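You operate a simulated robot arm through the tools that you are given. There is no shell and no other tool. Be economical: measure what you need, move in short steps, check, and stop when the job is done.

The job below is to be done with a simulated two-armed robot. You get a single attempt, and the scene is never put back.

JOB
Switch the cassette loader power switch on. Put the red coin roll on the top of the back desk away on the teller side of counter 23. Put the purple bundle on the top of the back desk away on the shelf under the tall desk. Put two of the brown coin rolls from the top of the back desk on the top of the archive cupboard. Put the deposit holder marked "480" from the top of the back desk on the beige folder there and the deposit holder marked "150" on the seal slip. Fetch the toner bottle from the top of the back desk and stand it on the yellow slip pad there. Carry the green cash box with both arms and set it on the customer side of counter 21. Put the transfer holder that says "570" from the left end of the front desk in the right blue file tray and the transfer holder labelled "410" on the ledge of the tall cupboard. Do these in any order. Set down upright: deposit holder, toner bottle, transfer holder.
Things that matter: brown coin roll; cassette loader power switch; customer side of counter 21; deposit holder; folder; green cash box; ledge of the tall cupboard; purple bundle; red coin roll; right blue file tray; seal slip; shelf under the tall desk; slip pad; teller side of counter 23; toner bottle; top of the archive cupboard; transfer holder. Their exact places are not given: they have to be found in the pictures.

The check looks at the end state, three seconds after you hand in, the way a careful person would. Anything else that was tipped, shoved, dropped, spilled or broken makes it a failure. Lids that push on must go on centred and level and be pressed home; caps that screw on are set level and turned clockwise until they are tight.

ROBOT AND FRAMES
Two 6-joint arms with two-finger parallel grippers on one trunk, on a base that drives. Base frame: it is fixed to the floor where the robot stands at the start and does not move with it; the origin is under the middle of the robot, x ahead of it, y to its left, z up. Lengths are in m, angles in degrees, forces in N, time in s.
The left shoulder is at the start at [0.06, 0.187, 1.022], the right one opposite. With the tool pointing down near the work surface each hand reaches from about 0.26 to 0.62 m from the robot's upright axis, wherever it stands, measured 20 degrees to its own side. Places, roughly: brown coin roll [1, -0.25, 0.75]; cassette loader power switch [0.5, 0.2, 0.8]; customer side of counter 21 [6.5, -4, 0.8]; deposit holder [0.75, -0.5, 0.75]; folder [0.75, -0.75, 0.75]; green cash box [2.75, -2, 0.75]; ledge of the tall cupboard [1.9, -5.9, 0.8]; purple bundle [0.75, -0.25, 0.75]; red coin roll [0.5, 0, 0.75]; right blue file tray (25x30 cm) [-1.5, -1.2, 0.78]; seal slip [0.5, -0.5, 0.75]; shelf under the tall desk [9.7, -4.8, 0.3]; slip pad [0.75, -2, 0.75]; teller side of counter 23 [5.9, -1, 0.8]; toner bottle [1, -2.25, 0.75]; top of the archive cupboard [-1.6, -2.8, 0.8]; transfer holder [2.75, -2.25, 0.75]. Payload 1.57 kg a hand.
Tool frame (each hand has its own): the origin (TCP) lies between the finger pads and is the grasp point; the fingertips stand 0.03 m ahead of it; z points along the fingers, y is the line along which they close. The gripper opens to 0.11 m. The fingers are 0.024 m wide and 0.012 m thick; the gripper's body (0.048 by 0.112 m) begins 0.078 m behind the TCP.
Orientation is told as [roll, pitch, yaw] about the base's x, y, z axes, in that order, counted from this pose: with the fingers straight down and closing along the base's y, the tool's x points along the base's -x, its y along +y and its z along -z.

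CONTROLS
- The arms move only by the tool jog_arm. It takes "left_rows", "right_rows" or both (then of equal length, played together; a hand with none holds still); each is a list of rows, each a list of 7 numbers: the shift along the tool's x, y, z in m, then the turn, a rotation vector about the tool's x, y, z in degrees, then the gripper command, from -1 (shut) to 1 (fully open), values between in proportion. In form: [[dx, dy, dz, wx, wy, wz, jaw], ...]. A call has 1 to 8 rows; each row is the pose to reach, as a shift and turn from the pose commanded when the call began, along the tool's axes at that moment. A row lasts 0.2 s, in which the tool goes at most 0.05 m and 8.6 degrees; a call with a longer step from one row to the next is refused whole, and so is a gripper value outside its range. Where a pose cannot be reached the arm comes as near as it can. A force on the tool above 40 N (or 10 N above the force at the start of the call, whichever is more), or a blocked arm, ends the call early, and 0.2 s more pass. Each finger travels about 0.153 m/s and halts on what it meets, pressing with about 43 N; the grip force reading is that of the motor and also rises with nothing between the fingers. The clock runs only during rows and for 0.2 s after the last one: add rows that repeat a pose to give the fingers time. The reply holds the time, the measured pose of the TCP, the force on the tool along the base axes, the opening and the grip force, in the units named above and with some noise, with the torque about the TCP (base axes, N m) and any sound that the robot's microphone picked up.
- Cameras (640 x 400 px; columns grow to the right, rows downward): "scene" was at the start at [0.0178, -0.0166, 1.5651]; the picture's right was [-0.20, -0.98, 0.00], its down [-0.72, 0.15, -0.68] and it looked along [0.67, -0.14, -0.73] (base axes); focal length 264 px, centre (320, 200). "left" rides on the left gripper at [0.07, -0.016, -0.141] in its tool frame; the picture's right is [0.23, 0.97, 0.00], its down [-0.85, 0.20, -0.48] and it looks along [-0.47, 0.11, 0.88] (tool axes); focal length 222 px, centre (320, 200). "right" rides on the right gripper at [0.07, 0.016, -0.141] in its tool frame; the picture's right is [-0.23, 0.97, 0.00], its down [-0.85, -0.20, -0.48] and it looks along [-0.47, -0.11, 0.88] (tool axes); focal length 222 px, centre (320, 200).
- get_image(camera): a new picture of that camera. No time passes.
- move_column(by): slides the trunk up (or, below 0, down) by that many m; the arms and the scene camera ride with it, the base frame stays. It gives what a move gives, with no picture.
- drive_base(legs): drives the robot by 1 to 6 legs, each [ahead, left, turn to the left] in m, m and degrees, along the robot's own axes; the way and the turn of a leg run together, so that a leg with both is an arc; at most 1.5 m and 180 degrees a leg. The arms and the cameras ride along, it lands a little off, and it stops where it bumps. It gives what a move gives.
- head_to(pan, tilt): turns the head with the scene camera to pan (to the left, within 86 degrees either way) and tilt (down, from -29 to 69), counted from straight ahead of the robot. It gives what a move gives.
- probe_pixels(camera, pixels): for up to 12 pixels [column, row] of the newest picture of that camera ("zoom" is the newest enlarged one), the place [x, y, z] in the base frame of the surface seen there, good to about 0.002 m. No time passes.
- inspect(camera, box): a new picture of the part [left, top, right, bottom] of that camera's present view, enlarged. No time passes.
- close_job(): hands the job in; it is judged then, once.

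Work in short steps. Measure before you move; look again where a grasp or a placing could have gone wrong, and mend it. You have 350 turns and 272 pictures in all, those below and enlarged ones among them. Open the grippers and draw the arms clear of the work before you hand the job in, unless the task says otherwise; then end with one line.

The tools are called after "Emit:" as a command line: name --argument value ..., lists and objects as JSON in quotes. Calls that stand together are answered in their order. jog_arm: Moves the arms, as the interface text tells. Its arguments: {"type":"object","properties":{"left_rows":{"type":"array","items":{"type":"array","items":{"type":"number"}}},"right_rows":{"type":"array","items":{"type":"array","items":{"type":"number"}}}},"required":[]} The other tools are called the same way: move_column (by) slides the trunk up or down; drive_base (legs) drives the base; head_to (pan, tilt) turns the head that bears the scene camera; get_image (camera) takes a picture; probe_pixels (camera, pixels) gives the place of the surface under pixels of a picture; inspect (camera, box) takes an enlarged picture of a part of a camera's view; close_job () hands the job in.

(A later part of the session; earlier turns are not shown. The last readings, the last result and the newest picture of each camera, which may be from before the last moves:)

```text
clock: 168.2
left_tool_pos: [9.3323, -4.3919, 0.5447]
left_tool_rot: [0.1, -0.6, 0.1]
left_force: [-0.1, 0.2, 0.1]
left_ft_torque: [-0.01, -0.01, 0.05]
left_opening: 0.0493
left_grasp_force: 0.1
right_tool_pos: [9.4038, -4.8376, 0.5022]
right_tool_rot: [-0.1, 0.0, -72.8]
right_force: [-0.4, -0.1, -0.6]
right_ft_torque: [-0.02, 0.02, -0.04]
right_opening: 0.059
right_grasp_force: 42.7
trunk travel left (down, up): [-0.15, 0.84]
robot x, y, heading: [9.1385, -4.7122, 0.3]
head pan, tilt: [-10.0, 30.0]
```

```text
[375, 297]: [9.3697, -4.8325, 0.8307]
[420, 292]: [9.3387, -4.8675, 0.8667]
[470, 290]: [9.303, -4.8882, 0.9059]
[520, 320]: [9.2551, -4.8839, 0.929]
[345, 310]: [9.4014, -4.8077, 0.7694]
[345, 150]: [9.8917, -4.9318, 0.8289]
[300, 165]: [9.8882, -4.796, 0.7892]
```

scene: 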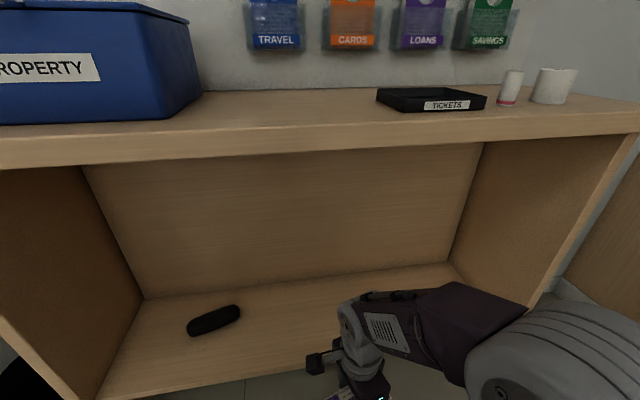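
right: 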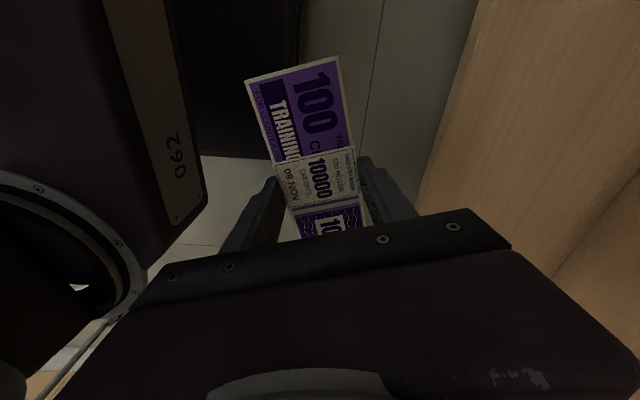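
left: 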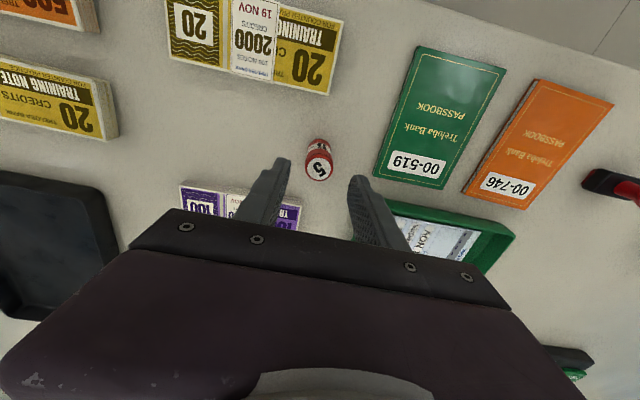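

Wrist top stays about 0.27 above the TCP, so it clears the desktop underside. I lower to z≈0.42 then extend forward.

Emit:
jog_arm --right_rows '[[0, 0, 0.045, 0, 0, 0, -0.6], [0, 0, 0.085, 0, 0, 0, -0.6], [-0.0145, 0.039, 0.085, 0, 0, 0, -0.6], [-0.029, 0.078, 0.085, 0, 0, 0, -0.6], [-0.0435, 0.117, 0.085, 0, 0, 0, -0.6], [-0.058, 0.156, 0.085, 0, 0, 0, -0.6], [-0.0725, 0.195, 0.085, 0, 0, 0, -0.6]]'

Emit:
get_image --camera "scene"

```text
clock: 169.8
left_tool_pos: [9.3336, -4.3916, 0.5452]
left_tool_rot: [0.0, -0.5, 0.3]
left_force: [-0.6, -0.6, 0.0]
left_ft_torque: [-0.01, -0.03, 0.0]
left_opening: 0.0495
left_grasp_force: 0.1
right_tool_pos: [9.6123, -4.8491, 0.4154]
right_tool_rot: [-0.2, 0.0, -72.7]
right_force: [0.6, 0.4, -0.9]
right_ft_torque: [0.0, -0.01, 0.01]
right_opening: 0.0591
right_grasp_force: 43.2
trunk travel left (down, up): [-0.15, 0.84]
robot x, y, heading: [9.137, -4.7112, -0.0]
head pan, tilt: [-10.0, 30.0]
```

```text
214 pictures are left
```

scene: 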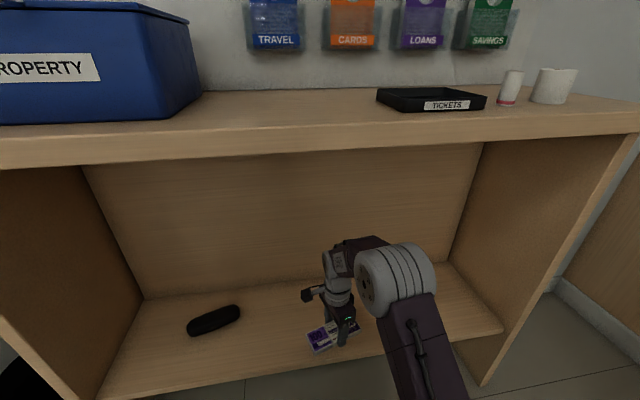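

Going well; I check the elbow top and extend a further 0.13.

Emit:
probe_pixels --camera "scene" --pixels '[[400, 248], [375, 242], [345, 245], [335, 345], [290, 345], [280, 372]]'

Emit:
jog_arm --right_rows '[[-0.0145, 0.039, 0, 0, 0, 0, -0.6], [-0.029, 0.078, 0, 0, 0, 0, -0.6], [-0.046, 0.124, 0.01, 0, 0, 0, -0.6], [-0.046, 0.124, 0.035, 0, 0, 0, -0.6]]'

Emit:
get_image --camera "right"

```text
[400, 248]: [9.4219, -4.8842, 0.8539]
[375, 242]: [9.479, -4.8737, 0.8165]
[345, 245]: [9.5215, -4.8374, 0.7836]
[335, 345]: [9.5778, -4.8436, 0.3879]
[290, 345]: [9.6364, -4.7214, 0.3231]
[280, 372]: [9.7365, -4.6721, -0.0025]
```

```text
clock: 170.8
left_tool_pos: [9.3327, -4.3922, 0.5451]
left_tool_rot: [0.2, -0.6, 0.2]
left_force: [0.3, 0.0, 0.2]
left_ft_torque: [0.02, -0.03, 0.01]
left_opening: 0.0494
left_grasp_force: 0.1
right_tool_pos: [9.7362, -4.8568, 0.3805]
right_tool_rot: [-0.2, 0.0, -72.8]
right_force: [0.0, 0.5, -0.8]
right_ft_torque: [-0.02, 0.01, 0.04]
right_opening: 0.0593
right_grasp_force: 43.0
right hand out of reach, approached as far as the arm can: row 3, 4
trunk travel left (down, up): [-0.15, 0.84]
robot x, y, heading: [9.1346, -4.7095, -0.1]
head pan, tilt: [-10.0, 30.0]
```

```text
213 pictures are left
```

right: 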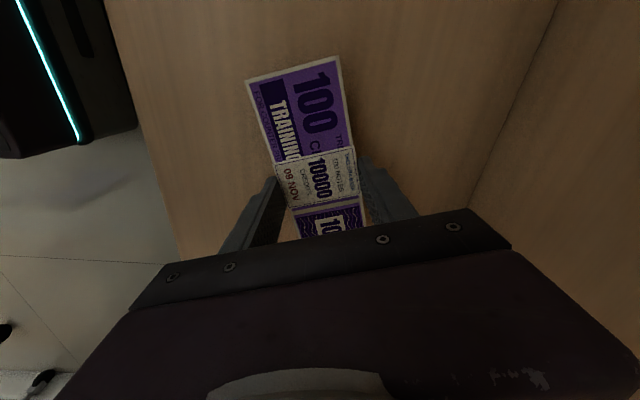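

It is over the shelf at [9.736,-4.857]. I lower to touch (TCP ≈0.357), open, rise a bit and check.

Emit:
jog_arm --right_rows '[[0.004, -0.012, 0.01, 0, 0, 0, -0.6], [0.006, -0.018, 0.018, 0, 0, 0, -0.6], [0.006, -0.018, 0.023, 0, 0, 0, -0.6], [0.006, -0.018, 0.025, 0, 0, 0, -0.6]]'

```text
clock: 171.8
left_tool_pos: [9.3332, -4.3916, 0.5451]
left_tool_rot: [0.1, -0.7, 0.2]
left_force: [-0.6, -0.8, -0.2]
left_ft_torque: [-0.02, 0.02, 0.02]
left_opening: 0.0494
left_grasp_force: 0.0
right_tool_pos: [9.7179, -4.8578, 0.3562]
right_tool_rot: [0.2, 0.1, -72.7]
right_force: [-2.6, -0.3, 7.4]
right_ft_torque: [0.56, 0.19, 0.18]
right_opening: 0.0593
right_grasp_force: 42.9
trunk travel left (down, up): [-0.15, 0.84]
robot x, y, heading: [9.1342, -4.7125, 0.2]
head pan, tilt: [-10.0, 30.0]
```

Contact is felt (7 N). I open and rise.

Emit:
jog_arm --right_rows '[[0, 0, -0.001, 0, 0, 0, -0.1], [0, 0, -0.001, 0, 0, 0, 0.5], [0, 0, -0.001, 0, 0, 0, 0.7], [0, 0, -0.03, 0, 0, 0, 0.7], [0, 0, -0.06, 0, 0, 0, 0.7]]'

Emit:
get_image --camera "right"

Emit:
get_image --camera "scene"

```text
clock: 173.1
left_tool_pos: [9.3335, -4.3924, 0.545]
left_tool_rot: [0.1, -0.6, 0.2]
left_force: [0.4, -0.6, 0.0]
left_ft_torque: [-0.01, 0.01, 0.03]
left_opening: 0.0494
left_grasp_force: 0.1
right_tool_pos: [9.7179, -4.8573, 0.4161]
right_tool_rot: [0.0, 0.0, -72.7]
right_force: [-0.3, -0.1, -0.5]
right_ft_torque: [-0.01, 0.02, -0.01]
right_opening: 0.0935
right_grasp_force: 0.1
trunk travel left (down, up): [-0.15, 0.84]
robot x, y, heading: [9.1376, -4.7136, 0.6]
head pan, tilt: [-10.0, 30.0]
```

```text
212 pictures are left
```

right: 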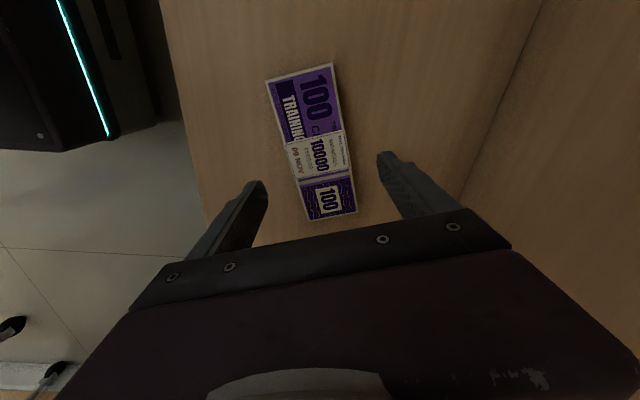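

```text
211 pictures are left
```

scene: 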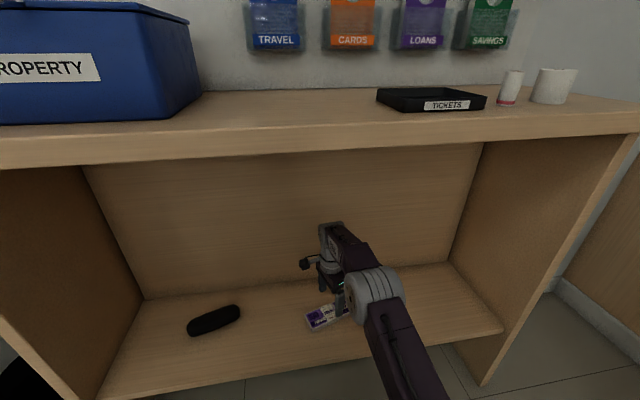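

The bundle lies flat on the shelf. I retract the right hand along the same line.

Emit:
jog_arm --right_rows '[[0.0145, -0.039, 0, 0, 0, 0, 0.7], [0.029, -0.078, 0, 0, 0, 0, 0.7], [0.0435, -0.117, 0, 0, 0, 0, 0.7], [0.058, -0.156, 0, 0, 0, 0, 0.7], [0.0725, -0.195, 0, 0, 0, 0, 0.7], [0.087, -0.234, -0.01, 0, 0, 0, 0.7], [0.1015, -0.273, -0.03, 0, 0, 0, 0.7], [0.116, -0.312, -0.05, 0, 0, 0, 0.7]]'

Emit:
drive_base --legs '[[-0.5, 0, 0]]'

Emit:
move_column --by 0.4

Emit:
jog_arm --right_rows '[[0, 0, 0, 0, 0, -8.5, 1], [0, 0, 0, 0, 0, -17, 1], [0, 0, 0, 0, 0, -25.5, 1], [0, 0, 0, 0, 0, -34, 1], [0, 0, 0, 0, 0, -42.5, 1], [0, 0, 0, 0, 0, -51, 1], [0, 0, 0, 0, 0, -59.5, 1], [0, 0, 0, 0, 0, -68, 1]]'

Emit:
drive_base --legs '[[0, 0, 90], [0, 0, 90]]'

Emit:
head_to --pan -25 --tilt 20

Emit:
get_image --camera "scene"

```text
clock: 174.8
left_tool_pos: [9.333, -4.3918, 0.5447]
left_tool_rot: [0.2, -0.7, 0.2]
left_force: [0.1, -0.2, 0.1]
left_ft_torque: [0.02, 0.03, 0.0]
left_opening: 0.0495
left_grasp_force: 0.0
right_tool_pos: [9.3888, -4.8378, 0.4675]
right_tool_rot: [-0.2, 0.0, -72.9]
right_force: [-0.2, -0.7, 0.0]
right_ft_torque: [0.0, 0.01, -0.02]
right_opening: 0.0937
right_grasp_force: 0.0
right hand out of reach, approached as far as the arm can: row 8
trunk travel left (down, up): [-0.15, 0.84]
robot x, y, heading: [9.1364, -4.7172, 0.5]
head pan, tilt: [-10.0, 30.0]
```

```text
clock: 177.8
left_tool_pos: [8.8272, -4.3942, 0.5449]
left_tool_rot: [0.1, -0.6, 0.6]
left_force: [-0.3, -0.3, -0.3]
left_ft_torque: [-0.02, 0.01, 0.02]
left_opening: 0.0493
left_grasp_force: 0.1
right_tool_pos: [8.8878, -4.8388, 0.4675]
right_tool_rot: [-0.1, -0.2, -72.4]
right_force: [-0.5, -0.1, -0.3]
right_ft_torque: [-0.01, -0.02, 0.0]
right_opening: 0.0935
right_grasp_force: 0.0
trunk travel left (down, up): [-0.15, 0.84]
robot x, y, heading: [8.6334, -4.7194, 0.9]
head pan, tilt: [-10.0, 30.0]
```

```text
clock: 181.6
left_tool_pos: [8.8277, -4.3944, 0.945]
left_tool_rot: [0.1, -0.7, 0.5]
left_force: [0.3, -0.8, 0.4]
left_ft_torque: [0.01, 0.0, 0.0]
left_opening: 0.0495
left_grasp_force: 0.0
right_tool_pos: [8.8852, -4.84, 0.8667]
right_tool_rot: [-0.1, 0.0, -72.5]
right_force: [-0.4, -0.7, -0.2]
right_ft_torque: [0.01, -0.03, 0.03]
right_opening: 0.0935
right_grasp_force: 0.1
trunk travel left (down, up): [-0.55, 0.44]
robot x, y, heading: [8.6329, -4.715, 0.7]
head pan, tilt: [-10.0, 30.0]
```

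```text
clock: 183.4
left_tool_pos: [8.8278, -4.3946, 0.9437]
left_tool_rot: [0.2, -0.7, 0.6]
left_force: [0.1, 0.4, 0.1]
left_ft_torque: [0.01, 0.02, 0.01]
left_opening: 0.0494
left_grasp_force: 0.1
right_tool_pos: [8.8864, -4.8406, 0.8657]
right_tool_rot: [0.0, 0.1, -4.2]
right_force: [-0.9, -0.5, 0.4]
right_ft_torque: [0.01, 0.02, -0.02]
right_opening: 0.1103
right_grasp_force: 0.1
trunk travel left (down, up): [-0.55, 0.44]
robot x, y, heading: [8.6297, -4.7158, 0.9]
head pan, tilt: [-10.0, 30.0]
```

```text
clock: 191.5
left_tool_pos: [8.4353, -5.0371, 0.944]
left_tool_rot: [0.1, -0.6, -179.9]
left_force: [-0.7, 1.2, 1.3]
left_ft_torque: [0.01, -0.01, 0.02]
left_opening: 0.0496
left_grasp_force: 0.1
right_tool_pos: [8.3813, -4.5919, 0.8679]
right_tool_rot: [-0.1, 0.0, 175.0]
right_force: [0.0, 0.6, -0.7]
right_ft_torque: [0.01, 0.0, -0.01]
right_opening: 0.11
right_grasp_force: 0.1
trunk travel left (down, up): [-0.55, 0.44]
robot x, y, heading: [8.6325, -4.7148, -179.9]
head pan, tilt: [-10.0, 30.0]
```

```text
clock: 192.2
left_tool_pos: [8.4354, -5.0369, 0.945]
left_tool_rot: [0.1, -0.6, -179.9]
left_force: [-0.6, -0.1, -0.1]
left_ft_torque: [-0.03, -0.02, 0.01]
left_opening: 0.0493
left_grasp_force: 0.1
right_tool_pos: [8.3816, -4.5908, 0.867]
right_tool_rot: [-0.1, 0.1, 175.0]
right_force: [-0.3, -0.2, -0.2]
right_ft_torque: [-0.03, 0.03, 0.04]
right_opening: 0.1099
right_grasp_force: 0.3
trunk travel left (down, up): [-0.55, 0.44]
robot x, y, heading: [8.6349, -4.7141, -179.8]
head pan, tilt: [-25.0, 20.0]
```

```text
210 pictures are left
```

scene: 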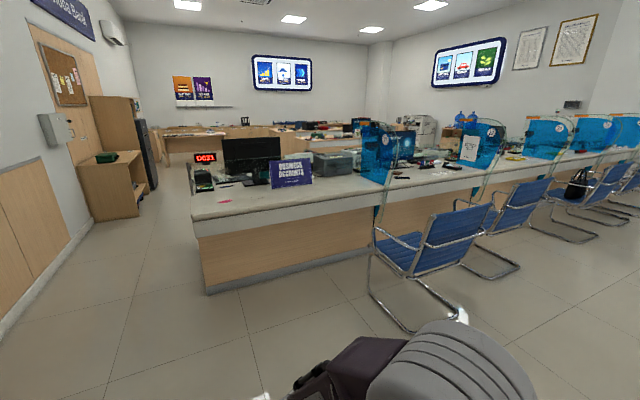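

This shows counter 21's customer side. I enlarge and probe it for a clear area.

Emit:
inspect --camera "scene" --box '[180, 110, 440, 300]'

Emit:
probe_pixels --camera "scene" --pixels '[[190, 218], [365, 195], [250, 200], [320, 195], [290, 180], [215, 190], [300, 215], [372, 270], [455, 260], [210, 290], [350, 190], [225, 203]]'

```text
2.11 times, centred on (310, 205) of scene
```

zoom: 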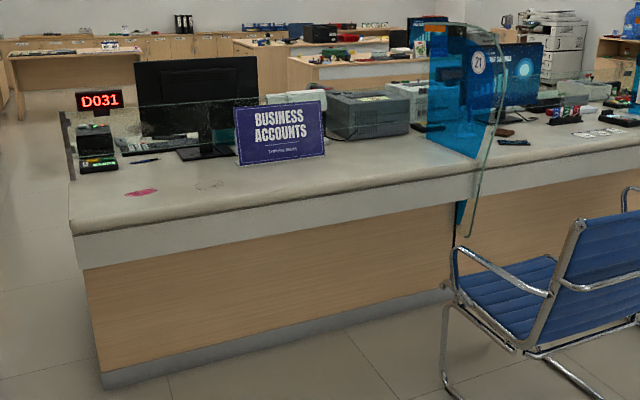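

```text
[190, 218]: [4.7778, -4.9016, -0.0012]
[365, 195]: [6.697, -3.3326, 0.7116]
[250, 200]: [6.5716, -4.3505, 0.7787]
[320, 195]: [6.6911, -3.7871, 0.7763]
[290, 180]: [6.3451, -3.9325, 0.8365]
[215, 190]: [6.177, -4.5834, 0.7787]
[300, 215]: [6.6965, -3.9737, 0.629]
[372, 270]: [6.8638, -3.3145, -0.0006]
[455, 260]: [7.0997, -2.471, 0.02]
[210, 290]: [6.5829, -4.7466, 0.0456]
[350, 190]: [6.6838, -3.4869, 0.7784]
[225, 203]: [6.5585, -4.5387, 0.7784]
```

Clear space on counter 21's customer side is about [6.53,-4.2]. Now I drive back through the passage to the front desk.

Emit:
drive_base --legs '[[1.35, 0.6, 0], [1.5, 0.06, 0], [1.4, -0.05, 0], [0.4, -1.2, 0], [0.1, -1.3, 0]]'

Emit:
head_to --pan -10 --tilt 35

Emit:
get_image --camera "scene"

```text
refused: leg 2 is longer than a leg can be; nothing moved
```

```text
clock: 193.0
left_tool_pos: [8.4357, -5.0355, 0.944]
left_tool_rot: [0.0, -0.5, -179.9]
left_force: [-0.4, -0.6, -0.2]
left_ft_torque: [-0.01, 0.02, 0.0]
left_opening: 0.0496
left_grasp_force: 0.1
right_tool_pos: [8.3813, -4.592, 0.8668]
right_tool_rot: [-0.2, 0.2, 175.1]
right_force: [0.1, -0.3, -0.4]
right_ft_torque: [-0.02, 0.01, 0.0]
right_opening: 0.1099
right_grasp_force: 0.1
trunk travel left (down, up): [-0.55, 0.44]
robot x, y, heading: [8.6324, -4.7186, -179.8]
head pan, tilt: [-10.0, 35.0]
```

```text
208 pictures are left
```

scene: 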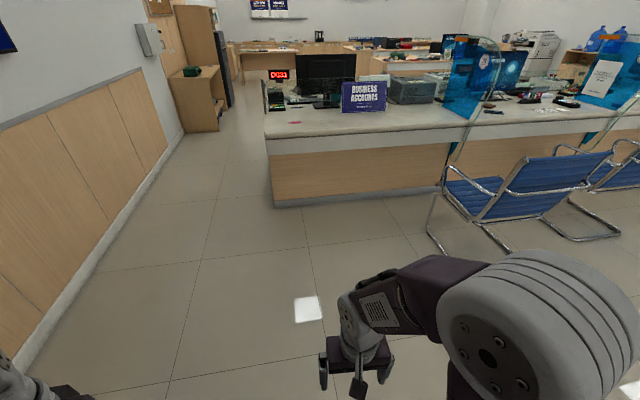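

Shorter legs, same route.

Emit:
drive_base --legs '[[1.35, 0.6, 0], [1.45, 0.06, 0], [1.4, -0.05, 0], [0.4, -1.2, 0], [0.1, -1.3, 0]]'

Emit:
get_image --camera "scene"

```text
clock: 212.9
left_tool_pos: [4.4473, -5.6933, 0.9453]
left_tool_rot: [0.2, -0.6, -171.5]
left_force: [-0.4, -0.3, -0.1]
left_ft_torque: [-0.01, -0.06, 0.01]
left_opening: 0.0495
left_grasp_force: 0.1
right_tool_pos: [4.3288, -5.2597, 0.8662]
right_tool_rot: [-0.1, 0.2, -176.4]
right_force: [-0.3, 0.9, 0.1]
right_ft_torque: [0.01, -0.05, 0.02]
right_opening: 0.1099
right_grasp_force: 0.0
trunk travel left (down, up): [-0.55, 0.44]
robot x, y, heading: [4.5977, -5.3476, -171.6]
head pan, tilt: [-10.0, 35.0]
stopped in leg 3: the robot was blocked; the commanded pose is now the measured one
```

```text
207 pictures are left
```

scene: 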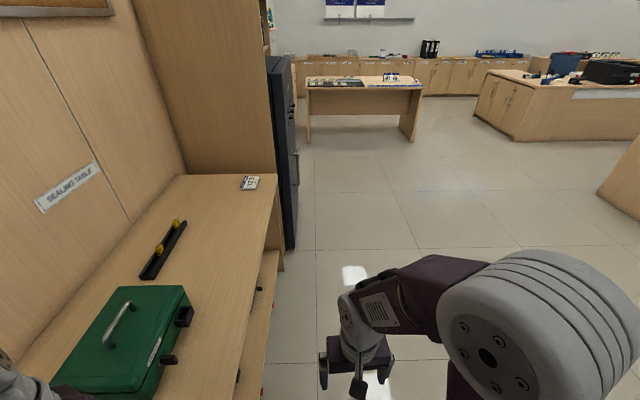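

The left hand was blocked near the sealing table's green case. I look with the left camera before moving.

Emit:
get_image --camera "left"

Emit:
head_to --pan 50 --tilt 50

Emit:
get_image --camera "scene"

```text
206 pictures are left
```

left: 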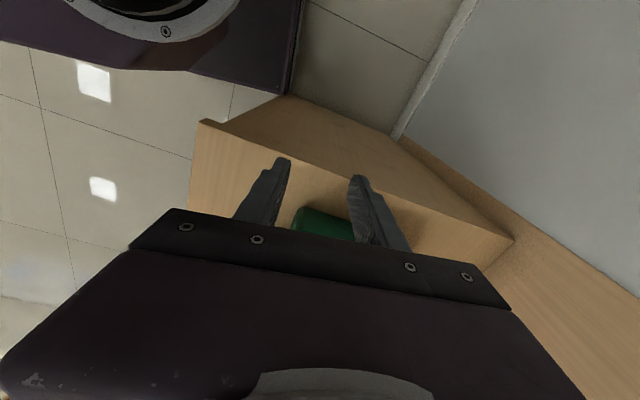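

```text
clock: 214.2
left_tool_pos: [4.4508, -5.6926, 0.9453]
left_tool_rot: [0.1, -0.6, -171.4]
left_force: [-0.9, -0.2, 0.2]
left_ft_torque: [0.01, -0.01, -0.02]
left_opening: 0.0495
left_grasp_force: 0.0
right_tool_pos: [4.3292, -5.2604, 0.8665]
right_tool_rot: [-0.1, 0.1, -176.5]
right_force: [-0.7, 0.3, -0.3]
right_ft_torque: [-0.01, -0.01, 0.03]
right_opening: 0.11
right_grasp_force: 0.1
trunk travel left (down, up): [-0.55, 0.44]
robot x, y, heading: [4.5969, -5.3441, -171.5]
head pan, tilt: [50.0, 50.0]
```

```text
205 pictures are left
```

scene: 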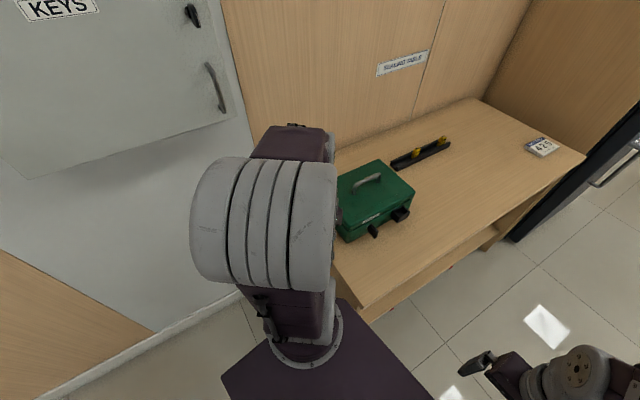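

I probe the table corner, green case, key cabinet and elbow surfaces.

Emit:
probe_pixels --camera "scene" --pixels '[[362, 305], [375, 312], [345, 235], [375, 175], [400, 215], [200, 120], [250, 170], [200, 220], [330, 200], [340, 300], [375, 230], [120, 240]]'

Emit:
probe_pixels --camera "left" --pixels '[[300, 220], [330, 225], [200, 150], [290, 110], [350, 150], [500, 235], [245, 40]]'

```text
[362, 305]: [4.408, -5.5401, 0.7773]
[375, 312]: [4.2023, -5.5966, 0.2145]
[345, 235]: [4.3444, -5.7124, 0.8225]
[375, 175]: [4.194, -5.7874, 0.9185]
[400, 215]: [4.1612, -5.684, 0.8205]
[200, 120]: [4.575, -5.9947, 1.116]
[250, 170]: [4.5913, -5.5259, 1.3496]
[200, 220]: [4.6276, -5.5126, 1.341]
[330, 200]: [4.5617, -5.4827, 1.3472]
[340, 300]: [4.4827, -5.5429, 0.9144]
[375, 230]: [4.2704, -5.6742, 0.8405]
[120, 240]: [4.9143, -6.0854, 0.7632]
```

```text
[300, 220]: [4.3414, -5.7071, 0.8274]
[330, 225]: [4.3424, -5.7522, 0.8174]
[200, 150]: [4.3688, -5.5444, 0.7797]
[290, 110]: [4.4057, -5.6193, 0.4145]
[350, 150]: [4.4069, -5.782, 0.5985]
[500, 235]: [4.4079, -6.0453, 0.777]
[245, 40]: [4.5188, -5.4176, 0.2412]
```

The base corner touched the table's end panel (x 4.408, y -5.54); the hand and the case were not in contact. I back off, straighten, and go around with more room.

Emit:
drive_base --legs '[[-0.2, -0.05, 0], [0, -0.35, -8.5], [0.5, -0.6, 0], [0.2, -1.1, 0], [0, -0.7, 0]]'

Emit:
head_to --pan -10 --tilt 35

Emit:
get_image --camera "scene"

```text
clock: 230.2
left_tool_pos: [3.8654, -2.8489, 0.9447]
left_tool_rot: [0.1, -0.5, 179.9]
left_force: [0.2, 0.6, 0.3]
left_ft_torque: [-0.01, -0.01, -0.01]
left_opening: 0.0494
left_grasp_force: 0.1
right_tool_pos: [3.8116, -2.4047, 0.8671]
right_tool_rot: [-0.1, 0.1, 174.9]
right_force: [0.0, 0.3, 0.6]
right_ft_torque: [-0.01, -0.01, -0.02]
right_opening: 0.1098
right_grasp_force: 0.0
trunk travel left (down, up): [-0.55, 0.44]
robot x, y, heading: [4.0648, -2.5331, 180.1]
head pan, tilt: [50.0, 50.0]
```

```text
clock: 231.5
left_tool_pos: [3.8646, -2.8512, 0.9452]
left_tool_rot: [0.2, -0.6, 179.9]
left_force: [0.3, 0.1, 0.0]
left_ft_torque: [-0.02, 0.01, -0.01]
left_opening: 0.0497
left_grasp_force: 0.0
right_tool_pos: [3.8115, -2.4035, 0.8664]
right_tool_rot: [0.0, 0.1, 174.9]
right_force: [0.7, 1.0, -0.3]
right_ft_torque: [0.01, 0.02, 0.01]
right_opening: 0.11
right_grasp_force: 0.0
trunk travel left (down, up): [-0.55, 0.44]
robot x, y, heading: [4.0615, -2.5308, 180.1]
head pan, tilt: [-10.0, 35.0]
```

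```text
204 pictures are left
```

scene: 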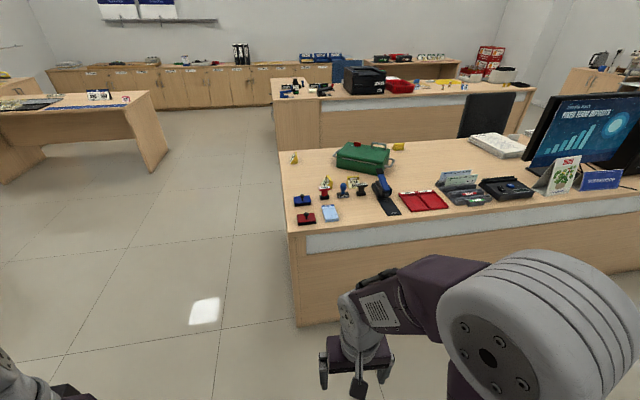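

The front desk is ahead with the green cash box at (362,157). I enlarge its left end.

Emit:
inspect --camera "scene" --box '[270, 130, 450, 250]'

Emit:
probe_pixels --camera "scene" --pixels '[[362, 150], [338, 160], [338, 170], [386, 166], [386, 178], [365, 145], [340, 145], [282, 155], [290, 235], [300, 325], [303, 200], [307, 218]]'

```text
3.33 times, centred on (360, 190) of scene
```

zoom: 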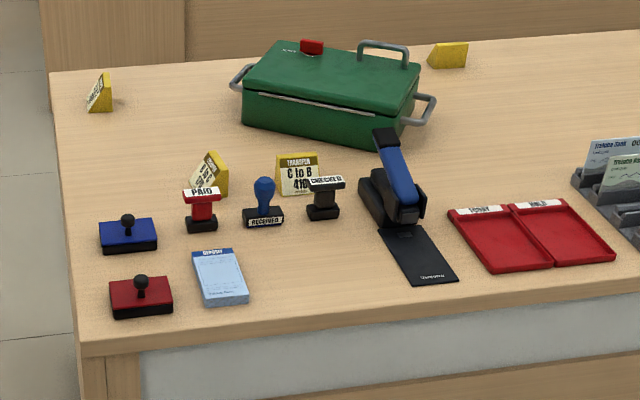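

```text
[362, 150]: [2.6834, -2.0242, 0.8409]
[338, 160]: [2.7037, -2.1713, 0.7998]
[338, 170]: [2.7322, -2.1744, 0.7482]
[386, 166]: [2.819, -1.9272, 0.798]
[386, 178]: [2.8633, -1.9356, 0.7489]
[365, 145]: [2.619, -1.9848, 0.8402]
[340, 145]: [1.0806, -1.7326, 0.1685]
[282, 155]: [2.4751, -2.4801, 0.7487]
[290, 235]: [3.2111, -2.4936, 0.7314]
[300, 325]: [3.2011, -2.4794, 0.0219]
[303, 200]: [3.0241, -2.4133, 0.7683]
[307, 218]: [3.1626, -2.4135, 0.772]
```

I probe the other table at left, and the holders' places, for the way to the aisle side.

Emit:
probe_pixels --camera "scene" --pixels '[[153, 174], [167, 155], [150, 100], [5, 182], [272, 148], [294, 157], [356, 188], [332, 182], [399, 147], [340, 183], [318, 145], [275, 108]]'

```text
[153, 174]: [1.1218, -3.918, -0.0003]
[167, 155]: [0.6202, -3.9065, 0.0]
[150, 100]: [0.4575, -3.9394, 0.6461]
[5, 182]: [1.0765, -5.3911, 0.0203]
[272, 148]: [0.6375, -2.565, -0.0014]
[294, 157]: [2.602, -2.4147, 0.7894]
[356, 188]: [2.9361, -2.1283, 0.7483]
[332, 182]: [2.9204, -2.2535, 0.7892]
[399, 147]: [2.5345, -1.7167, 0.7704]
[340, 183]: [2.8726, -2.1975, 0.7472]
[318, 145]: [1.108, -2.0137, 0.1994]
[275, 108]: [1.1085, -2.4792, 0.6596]
```

I drive round the desk's end into the aisle, facing +x toward the box.

Emit:
drive_base --legs '[[0.4, 0.5, 0], [1.4, 0.05, 0], [0.5, -0.05, 0], [0, 0, 90], [0, 0, 90], [0, 1.1, 0]]'

Emit:
head_to --pan -10 --tilt 40

Emit:
get_image --camera "scene"

```text
clock: 257.2
left_tool_pos: [1.9076, -1.6151, 0.945]
left_tool_rot: [0.1, -0.5, 1.7]
left_force: [-0.3, -0.8, 0.0]
left_ft_torque: [-0.01, -0.01, -0.01]
left_opening: 0.0495
left_grasp_force: 0.2
right_tool_pos: [1.9747, -2.059, 0.8675]
right_tool_rot: [-0.1, 0.1, -3.2]
right_force: [-0.1, -1.1, 0.1]
right_ft_torque: [0.02, -0.01, -0.01]
right_opening: 0.1099
right_grasp_force: 0.1
trunk travel left (down, up): [-0.55, 0.44]
robot x, y, heading: [1.7175, -1.9399, 1.9]
head pan, tilt: [-10.0, 35.0]
```

```text
clock: 257.8
left_tool_pos: [1.9084, -1.6146, 0.9445]
left_tool_rot: [0.1, -0.6, 1.8]
left_force: [0.4, -0.1, -0.7]
left_ft_torque: [0.0, -0.06, 0.03]
left_opening: 0.0495
left_grasp_force: 0.2
right_tool_pos: [1.9741, -2.0599, 0.8668]
right_tool_rot: [-0.2, 0.0, -3.4]
right_force: [-0.2, 0.0, 0.3]
right_ft_torque: [0.0, 0.0, 0.02]
right_opening: 0.11
right_grasp_force: 0.0
trunk travel left (down, up): [-0.55, 0.44]
robot x, y, heading: [1.7168, -1.9392, 1.9]
head pan, tilt: [-10.0, 40.0]
```

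```text
202 pictures are left
```

scene: 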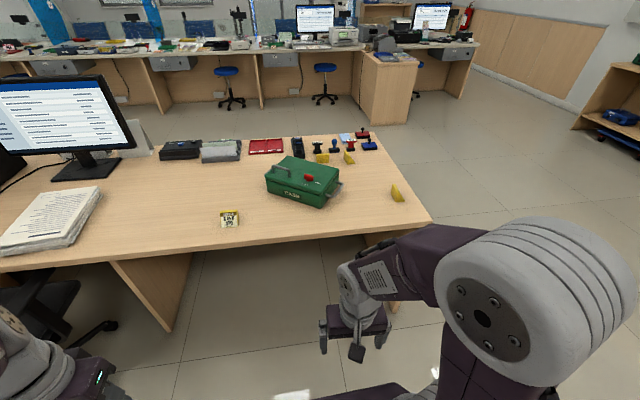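

Emit:
inspect --camera "scene" --box '[210, 125, 420, 235]'

Emit:
probe_pixels --camera "zoom" --pixels '[[55, 285], [55, 300], [330, 110], [415, 85], [565, 210], [180, 160], [200, 130], [400, 180], [395, 195], [290, 245], [175, 190], [355, 150]]'

```text
3.05 times, centred on (315, 180) of scene
```

zoom: 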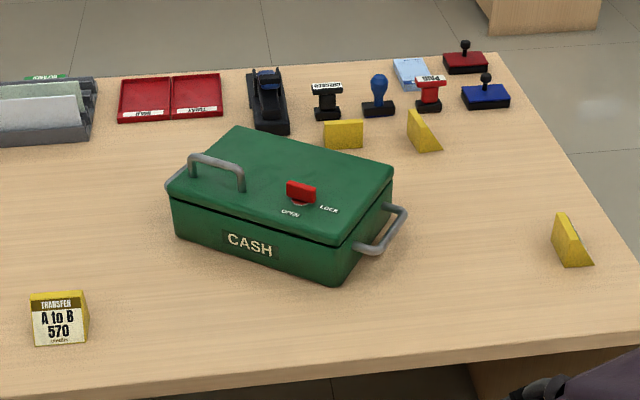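

```text
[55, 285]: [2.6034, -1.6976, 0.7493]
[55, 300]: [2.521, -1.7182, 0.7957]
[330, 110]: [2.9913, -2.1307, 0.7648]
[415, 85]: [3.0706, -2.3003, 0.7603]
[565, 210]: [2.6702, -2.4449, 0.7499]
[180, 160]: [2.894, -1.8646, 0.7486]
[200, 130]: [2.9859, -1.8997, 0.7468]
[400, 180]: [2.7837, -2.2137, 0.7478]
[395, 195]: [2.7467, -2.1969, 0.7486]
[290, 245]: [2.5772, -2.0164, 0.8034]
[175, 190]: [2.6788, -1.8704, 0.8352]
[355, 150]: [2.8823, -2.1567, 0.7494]
```

"CASH" faces me and 570 is at [2.52,-1.72]. I move nearer so as to measure the side handles well; heading toward the box about -20°.

Emit:
probe_pixels --camera "zoom" --pixels '[[240, 132], [388, 172], [338, 240], [178, 192], [403, 212], [372, 250], [360, 248], [392, 208], [330, 275], [180, 235], [168, 190], [215, 165]]'

```text
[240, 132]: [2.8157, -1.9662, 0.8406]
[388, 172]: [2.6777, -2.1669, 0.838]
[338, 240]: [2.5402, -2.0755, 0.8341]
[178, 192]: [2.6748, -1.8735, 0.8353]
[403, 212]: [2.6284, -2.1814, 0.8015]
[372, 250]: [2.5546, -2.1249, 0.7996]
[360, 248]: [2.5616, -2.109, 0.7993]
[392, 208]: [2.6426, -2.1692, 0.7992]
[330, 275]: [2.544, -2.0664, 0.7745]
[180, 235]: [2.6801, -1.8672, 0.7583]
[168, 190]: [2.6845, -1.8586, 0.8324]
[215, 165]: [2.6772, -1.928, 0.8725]
```

Box top centre ≈[2.677,-2.02], its long side turned so I should face heading -33.4°; side handle bars are ±0.16 from the centre at z≈0.80. I raise the trunk, turn and drive to 0.46 m from it.

Emit:
move_column --by 0.1

Emit:
drive_base --legs '[[0, 0, -35.3], [0, 0.461, 0], [0.386, 0, 0]]'

Emit:
head_to --pan 0 --tilt 60

Emit:
get_image --camera "scene"

```text
clock: 259.2
left_tool_pos: [1.9073, -1.6155, 1.0445]
left_tool_rot: [0.2, -0.6, 1.8]
left_force: [0.1, -0.1, 0.0]
left_ft_torque: [0.03, -0.01, -0.01]
left_opening: 0.0495
left_grasp_force: 0.1
right_tool_pos: [1.9754, -2.0582, 0.9661]
right_tool_rot: [-0.2, 0.2, -3.4]
right_force: [0.8, -0.4, -0.3]
right_ft_torque: [0.0, 0.0, -0.02]
right_opening: 0.1101
right_grasp_force: 0.1
trunk travel left (down, up): [-0.65, 0.34]
robot x, y, heading: [1.7194, -1.9433, 1.8]
head pan, tilt: [-10.0, 40.0]
```

```text
clock: 265.6
left_tool_pos: [2.6346, -1.6022, 1.045]
left_tool_rot: [0.1, -0.6, -33.1]
left_force: [-0.3, -0.3, -0.7]
left_ft_torque: [0.01, 0.02, -0.01]
left_opening: 0.0495
left_grasp_force: 0.2
right_tool_pos: [2.4359, -2.006, 0.9675]
right_tool_rot: [-0.1, 0.0, -38.0]
right_force: [-0.1, 0.3, -0.5]
right_ft_torque: [0.01, 0.0, -0.02]
right_opening: 0.11
right_grasp_force: 0.1
trunk travel left (down, up): [-0.65, 0.34]
robot x, y, heading: [2.2976, -1.7621, -33.4]
head pan, tilt: [-10.0, 40.0]
```

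```text
clock: 266.5
left_tool_pos: [2.6351, -1.6047, 1.0442]
left_tool_rot: [0.1, -0.6, -33.0]
left_force: [-1.2, -0.2, -0.1]
left_ft_torque: [-0.01, -0.03, 0.02]
left_opening: 0.0495
left_grasp_force: 0.1
right_tool_pos: [2.4363, -2.0052, 0.9666]
right_tool_rot: [-0.1, 0.1, -38.1]
right_force: [0.5, 0.2, 0.7]
right_ft_torque: [-0.02, -0.01, 0.01]
right_opening: 0.1103
right_grasp_force: 0.0
trunk travel left (down, up): [-0.65, 0.34]
robot x, y, heading: [2.2958, -1.7657, -33.1]
head pan, tilt: [0.0, 60.0]
```

```text
200 pictures are left
```

scene: 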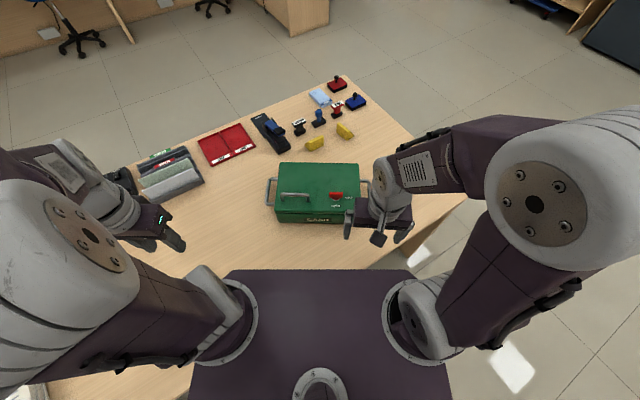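

Well aligned. I enlarge the box to measure both handles.

Emit:
inspect --camera "scene" --box '[250, 145, 390, 240]'

Emit:
probe_pixels --camera "scene" --pixels '[[268, 192], [270, 181], [269, 203], [369, 184], [369, 195], [372, 190], [277, 165], [357, 165], [277, 213], [355, 205], [318, 190]]'

```text
4.21 times, centred on (320, 192) of scene
```

zoom: 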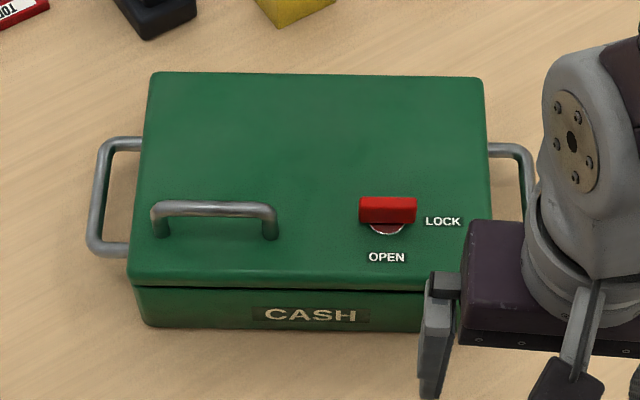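

```text
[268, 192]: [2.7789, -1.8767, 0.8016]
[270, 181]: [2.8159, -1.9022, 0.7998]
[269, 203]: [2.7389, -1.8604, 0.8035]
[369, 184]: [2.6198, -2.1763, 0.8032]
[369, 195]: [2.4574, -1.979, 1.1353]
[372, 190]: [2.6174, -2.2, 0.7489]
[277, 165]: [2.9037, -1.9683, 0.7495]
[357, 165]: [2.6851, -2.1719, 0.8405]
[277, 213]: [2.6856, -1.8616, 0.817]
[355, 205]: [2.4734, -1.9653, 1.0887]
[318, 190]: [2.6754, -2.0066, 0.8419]
```

I probe the left bar directly in the enlarged view at (95,195).

Emit:
probe_pixels --camera "zoom" --pixels '[[96, 195], [100, 165], [94, 225], [115, 144], [112, 248], [110, 195], [122, 195], [136, 195], [525, 165], [530, 185], [505, 148], [489, 160]]'

```text
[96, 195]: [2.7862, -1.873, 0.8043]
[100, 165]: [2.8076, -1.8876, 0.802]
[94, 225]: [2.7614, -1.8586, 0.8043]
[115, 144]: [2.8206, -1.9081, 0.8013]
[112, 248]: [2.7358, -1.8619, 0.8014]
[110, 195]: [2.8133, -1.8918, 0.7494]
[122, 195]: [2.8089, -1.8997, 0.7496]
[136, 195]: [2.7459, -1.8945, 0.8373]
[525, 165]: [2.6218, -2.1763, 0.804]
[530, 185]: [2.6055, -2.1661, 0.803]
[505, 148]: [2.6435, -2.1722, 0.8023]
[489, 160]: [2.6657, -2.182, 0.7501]
```

Handle bar centres: left [2.785,-1.873], right [2.596,-2.160], z 0.80. I bring both hands above them with the jaws part open.

Emit:
jog_arm --left_rows '[[-0.039, -0.02, 0, 0, 0, 0, -0.38], [-0.078, -0.04, 0, 0, 0, 0, -0.38], [-0.117, -0.06, 0.01, 0, 0, 0, -0.38], [-0.156, -0.08, 0.02, 0, 0, 0, -0.38], [-0.195, -0.1, 0.03, 0, 0, 0, -0.38], [-0.234, -0.12, 0.05, 0, 0, 0, -0.38], [-0.273, -0.1415, 0.07, 0, 0, 0.4, -0.38], [-0.273, -0.1415, 0.11, 0, 0, 0.4, -0.38]]' --right_rows '[[-0.032, -0.004, 0, 0, 0, -0.7, 0.4], [-0.064, -0.008, 0, 0, 0, -1.4, 0], [-0.096, -0.012, 0, 0, 0, -2.1, -0.38], [-0.128, -0.016, 0, 0, 0, -2.8, -0.38], [-0.16, -0.02, 0, 0, 0, -3.5, -0.38], [-0.192, -0.022, 0, 0, 0, -4.2, -0.38], [-0.2213, -0.0238, 0.01, 0, 0, -4.7, -0.38], [-0.2213, -0.0238, 0.035, 0, 0, -4.7, -0.38]]'

Emit:
get_image --camera "left"

Emit:
get_image --camera "right"

Emit:
get_image --camera "scene"

```text
clock: 268.3
left_tool_pos: [2.7882, -1.8707, 0.9379]
left_tool_rot: [0.2, -0.6, -33.5]
left_force: [0.6, -0.4, 0.3]
left_ft_torque: [-0.03, 0.0, 0.02]
left_opening: 0.0338
left_grasp_force: 0.0
right_tool_pos: [2.5959, -2.1614, 0.9317]
right_tool_rot: [-0.1, 0.1, -33.3]
right_force: [0.6, 0.0, 0.0]
right_ft_torque: [-0.01, 0.01, 0.0]
right_opening: 0.034
right_grasp_force: 0.1
trunk travel left (down, up): [-0.65, 0.34]
robot x, y, heading: [2.291, -1.7631, -32.9]
head pan, tilt: [0.0, 60.0]
```

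```text
198 pictures are left
```

left: 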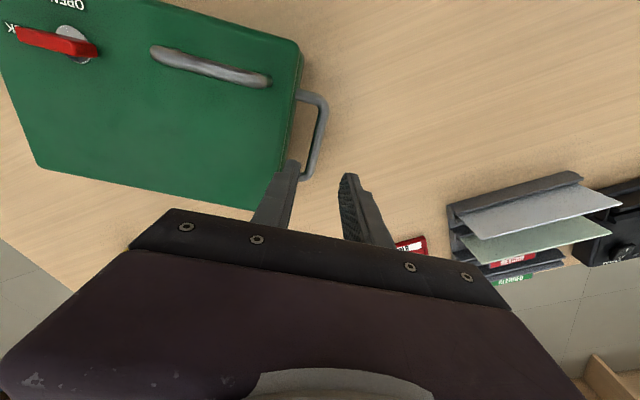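

```text
197 pictures are left
```

right: 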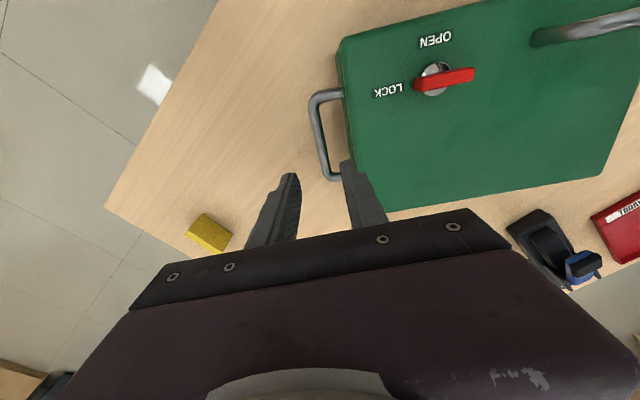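

```text
196 pictures are left
```

scene: 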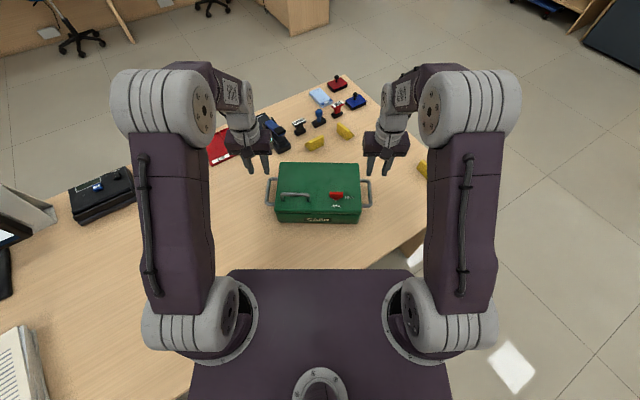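

I probe both bars and the box side edges in the hand pictures for exact centring.

Emit:
probe_pixels --camera "left" --pixels '[[323, 120], [319, 137], [314, 157], [325, 108], [309, 95], [302, 105], [295, 150], [303, 178]]'

Emit:
probe_pixels --camera "right" --pixels '[[317, 120], [320, 137], [325, 157], [314, 103], [330, 93], [340, 105], [348, 150], [335, 177]]'

```text
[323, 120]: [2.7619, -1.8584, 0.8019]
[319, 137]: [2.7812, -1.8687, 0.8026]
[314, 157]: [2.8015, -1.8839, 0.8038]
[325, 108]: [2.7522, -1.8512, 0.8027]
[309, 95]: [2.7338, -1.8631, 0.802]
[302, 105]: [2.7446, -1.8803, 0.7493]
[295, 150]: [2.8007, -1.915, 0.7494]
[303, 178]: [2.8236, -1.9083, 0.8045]
```

```text
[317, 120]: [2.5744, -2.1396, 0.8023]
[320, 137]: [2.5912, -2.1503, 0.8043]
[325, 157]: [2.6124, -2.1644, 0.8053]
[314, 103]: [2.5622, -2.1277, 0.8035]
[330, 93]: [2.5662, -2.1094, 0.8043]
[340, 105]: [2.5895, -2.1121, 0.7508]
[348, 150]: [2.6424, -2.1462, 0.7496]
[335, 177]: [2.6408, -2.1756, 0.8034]
```

Small corrections: left 2 mm, right 7 mm. I descend to just above the bars and check.

Emit:
jog_arm --left_rows '[[0.007, -0.002, 0.04, 0, 0, 0, -0.38], [0.007, -0.002, 0.075, 0, 0, 0, -0.38], [0.007, -0.002, 0.09, 0, 0, 0, -0.38]]' --right_rows '[[0.007, 0.007, 0.04, 0, 0, 0, -0.38], [0.007, 0.007, 0.075, 0, 0, 0, -0.38], [0.007, 0.007, 0.084, 0, 0, 0, -0.38]]'

Emit:
inspect --camera "left" --box '[220, 50, 420, 250]'

Emit:
inspect --camera "right" --box '[220, 50, 420, 250]'

```text
clock: 269.1
left_tool_pos: [2.781, -1.8695, 0.8476]
left_tool_rot: [0.1, -0.7, -33.6]
left_force: [0.5, -0.2, -0.6]
left_ft_torque: [0.01, 0.0, 0.04]
left_opening: 0.0341
left_grasp_force: 0.0
right_tool_pos: [2.5945, -2.1521, 0.8474]
right_tool_rot: [-0.1, -0.1, -33.3]
right_force: [0.6, -0.5, 0.7]
right_ft_torque: [-0.05, -0.04, -0.01]
right_opening: 0.0342
right_grasp_force: 0.1
trunk travel left (down, up): [-0.65, 0.34]
robot x, y, heading: [2.2936, -1.7652, -33.2]
head pan, tilt: [0.0, 60.0]
```

```text
2.00 times, centred on (320, 150) of left
```

zoom: 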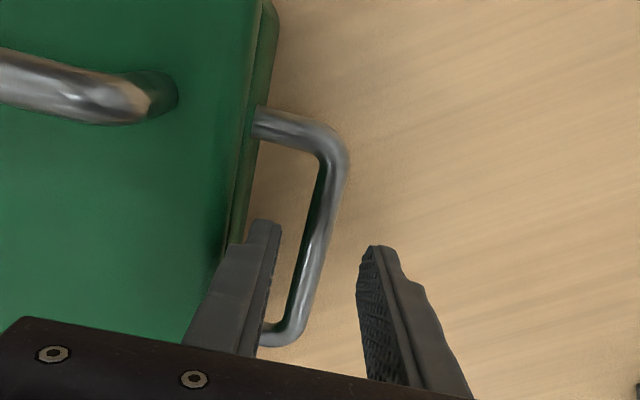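

```text
2.00 times, centred on (320, 150) of right
```

zoom: 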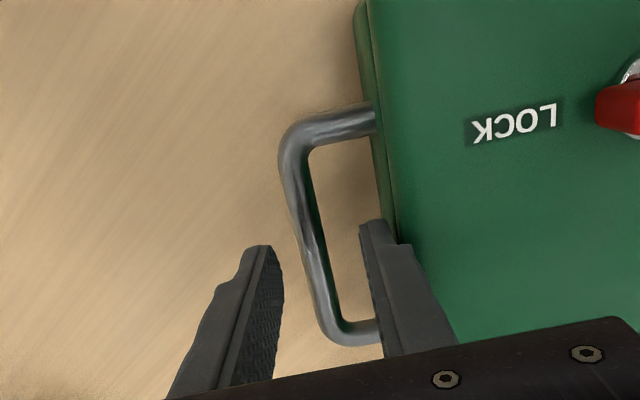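

Both fingers straddle the bars without contact. I narrow the jaws slightly and go down to z≈0.80.

Emit:
jog_arm --left_rows '[[0, 0, 0.01, 0, 0, 0, -0.48], [0, 0, 0.025, 0, 0, 0, -0.48], [0, 0, 0.04, 0, 0, 0, -0.48], [0, 0, 0.047, 0, 0, 0, -0.48]]' --right_rows '[[0, 0, 0.01, 0, 0, 0, -0.48], [0, 0, 0.025, 0, 0, 0, -0.48], [0, 0, 0.04, 0, 0, 0, -0.48], [0, 0, 0.047, 0, 0, 0, -0.48]]'

Emit:
jog_arm --left_rows '[[0, 0, 0, 0, 0, 0, -0.8], [0, 0, 0, 0, 0, 0, -1], [0, 0, 0, 0, 0, 0, -1]]' --right_rows '[[0, 0, 0, 0, 0, 0, -0.8], [0, 0, 0, 0, 0, 0, -1], [0, 0, 0, 0, 0, 0, -1]]'

Emit:
get_image --camera "scene"

```text
clock: 270.1
left_tool_pos: [2.7824, -1.8702, 0.7998]
left_tool_rot: [0.1, -0.7, -33.5]
left_force: [0.3, 0.6, 0.2]
left_ft_torque: [-0.01, 0.01, -0.04]
left_opening: 0.0284
left_grasp_force: 0.0
right_tool_pos: [2.5935, -2.1511, 0.7999]
right_tool_rot: [-0.1, 0.1, -33.4]
right_force: [0.0, -0.4, 0.0]
right_ft_torque: [0.01, 0.02, 0.02]
right_opening: 0.0286
right_grasp_force: 0.1
trunk travel left (down, up): [-0.65, 0.34]
robot x, y, heading: [2.2929, -1.7606, -32.9]
head pan, tilt: [0.0, 60.0]
```

```text
clock: 270.9
left_tool_pos: [2.7823, -1.8701, 0.8003]
left_tool_rot: [0.3, -0.6, -33.5]
left_force: [7.0, 13.1, -0.7]
left_ft_torque: [-0.11, -0.2, -0.76]
left_opening: 0.0128
left_grasp_force: 29.9
right_tool_pos: [2.5917, -2.1518, 0.8001]
right_tool_rot: [-0.1, 0.1, -33.4]
right_force: [-10.6, -16.9, -0.4]
right_ft_torque: [-0.18, -0.24, -0.12]
right_opening: 0.0129
right_grasp_force: 29.6
trunk travel left (down, up): [-0.65, 0.34]
robot x, y, heading: [2.2959, -1.7647, -33.1]
head pan, tilt: [0.0, 60.0]
```

```text
193 pictures are left
```

scene: 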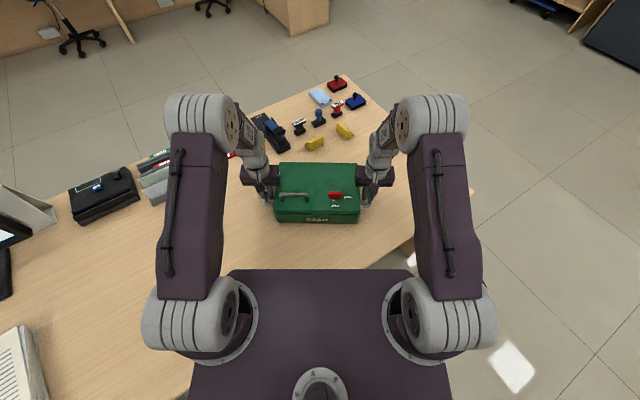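

Both bars are gripped, with a sideways load of ~15–20 N. I ease each hand 2 mm outward, then lift slowly 5 cm.

Emit:
jog_arm --left_rows '[[0, 0.002, 0, 0, 0, 0, -1], [0, 0.002, -0.01, 0, 0, 0, -1], [0, 0.002, -0.02, 0, 0, 0, -1], [0, 0.002, -0.035, 0, 0, 0, -1], [0, 0.002, -0.05, 0, 0, 0, -1]]' --right_rows '[[0, -0.002, 0, 0, 0, 0, -1], [0, -0.002, -0.01, 0, 0, 0, -1], [0, -0.002, -0.02, 0, 0, 0, -1], [0, -0.002, -0.035, 0, 0, 0, -1], [0, -0.002, -0.05, 0, 0, 0, -1]]'

Emit:
get_image --camera "scene"

```text
clock: 272.1
left_tool_pos: [2.7823, -1.8692, 0.8488]
left_tool_rot: [0.0, -0.6, -33.5]
left_force: [-19.8, -27.8, -5.9]
left_ft_torque: [-0.06, 0.09, -0.71]
left_opening: 0.0129
left_grasp_force: 29.6
right_tool_pos: [2.5933, -2.1522, 0.8508]
right_tool_rot: [-0.1, 0.1, -33.3]
right_force: [20.8, 28.0, -5.4]
right_ft_torque: [0.12, -0.02, 0.2]
right_opening: 0.0125
right_grasp_force: 29.7
trunk travel left (down, up): [-0.65, 0.34]
robot x, y, heading: [2.2927, -1.7637, -33.1]
head pan, tilt: [0.0, 60.0]
```

```text
192 pictures are left
```

scene: 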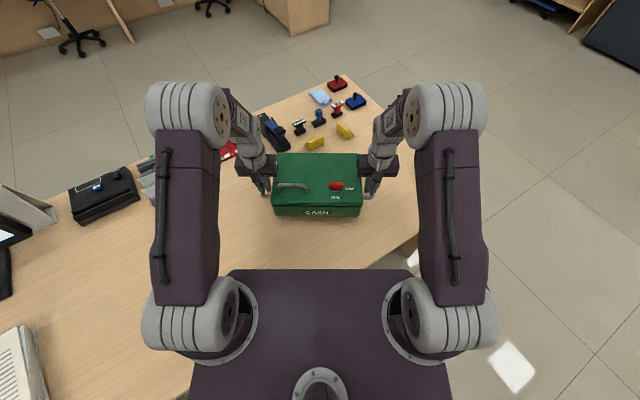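

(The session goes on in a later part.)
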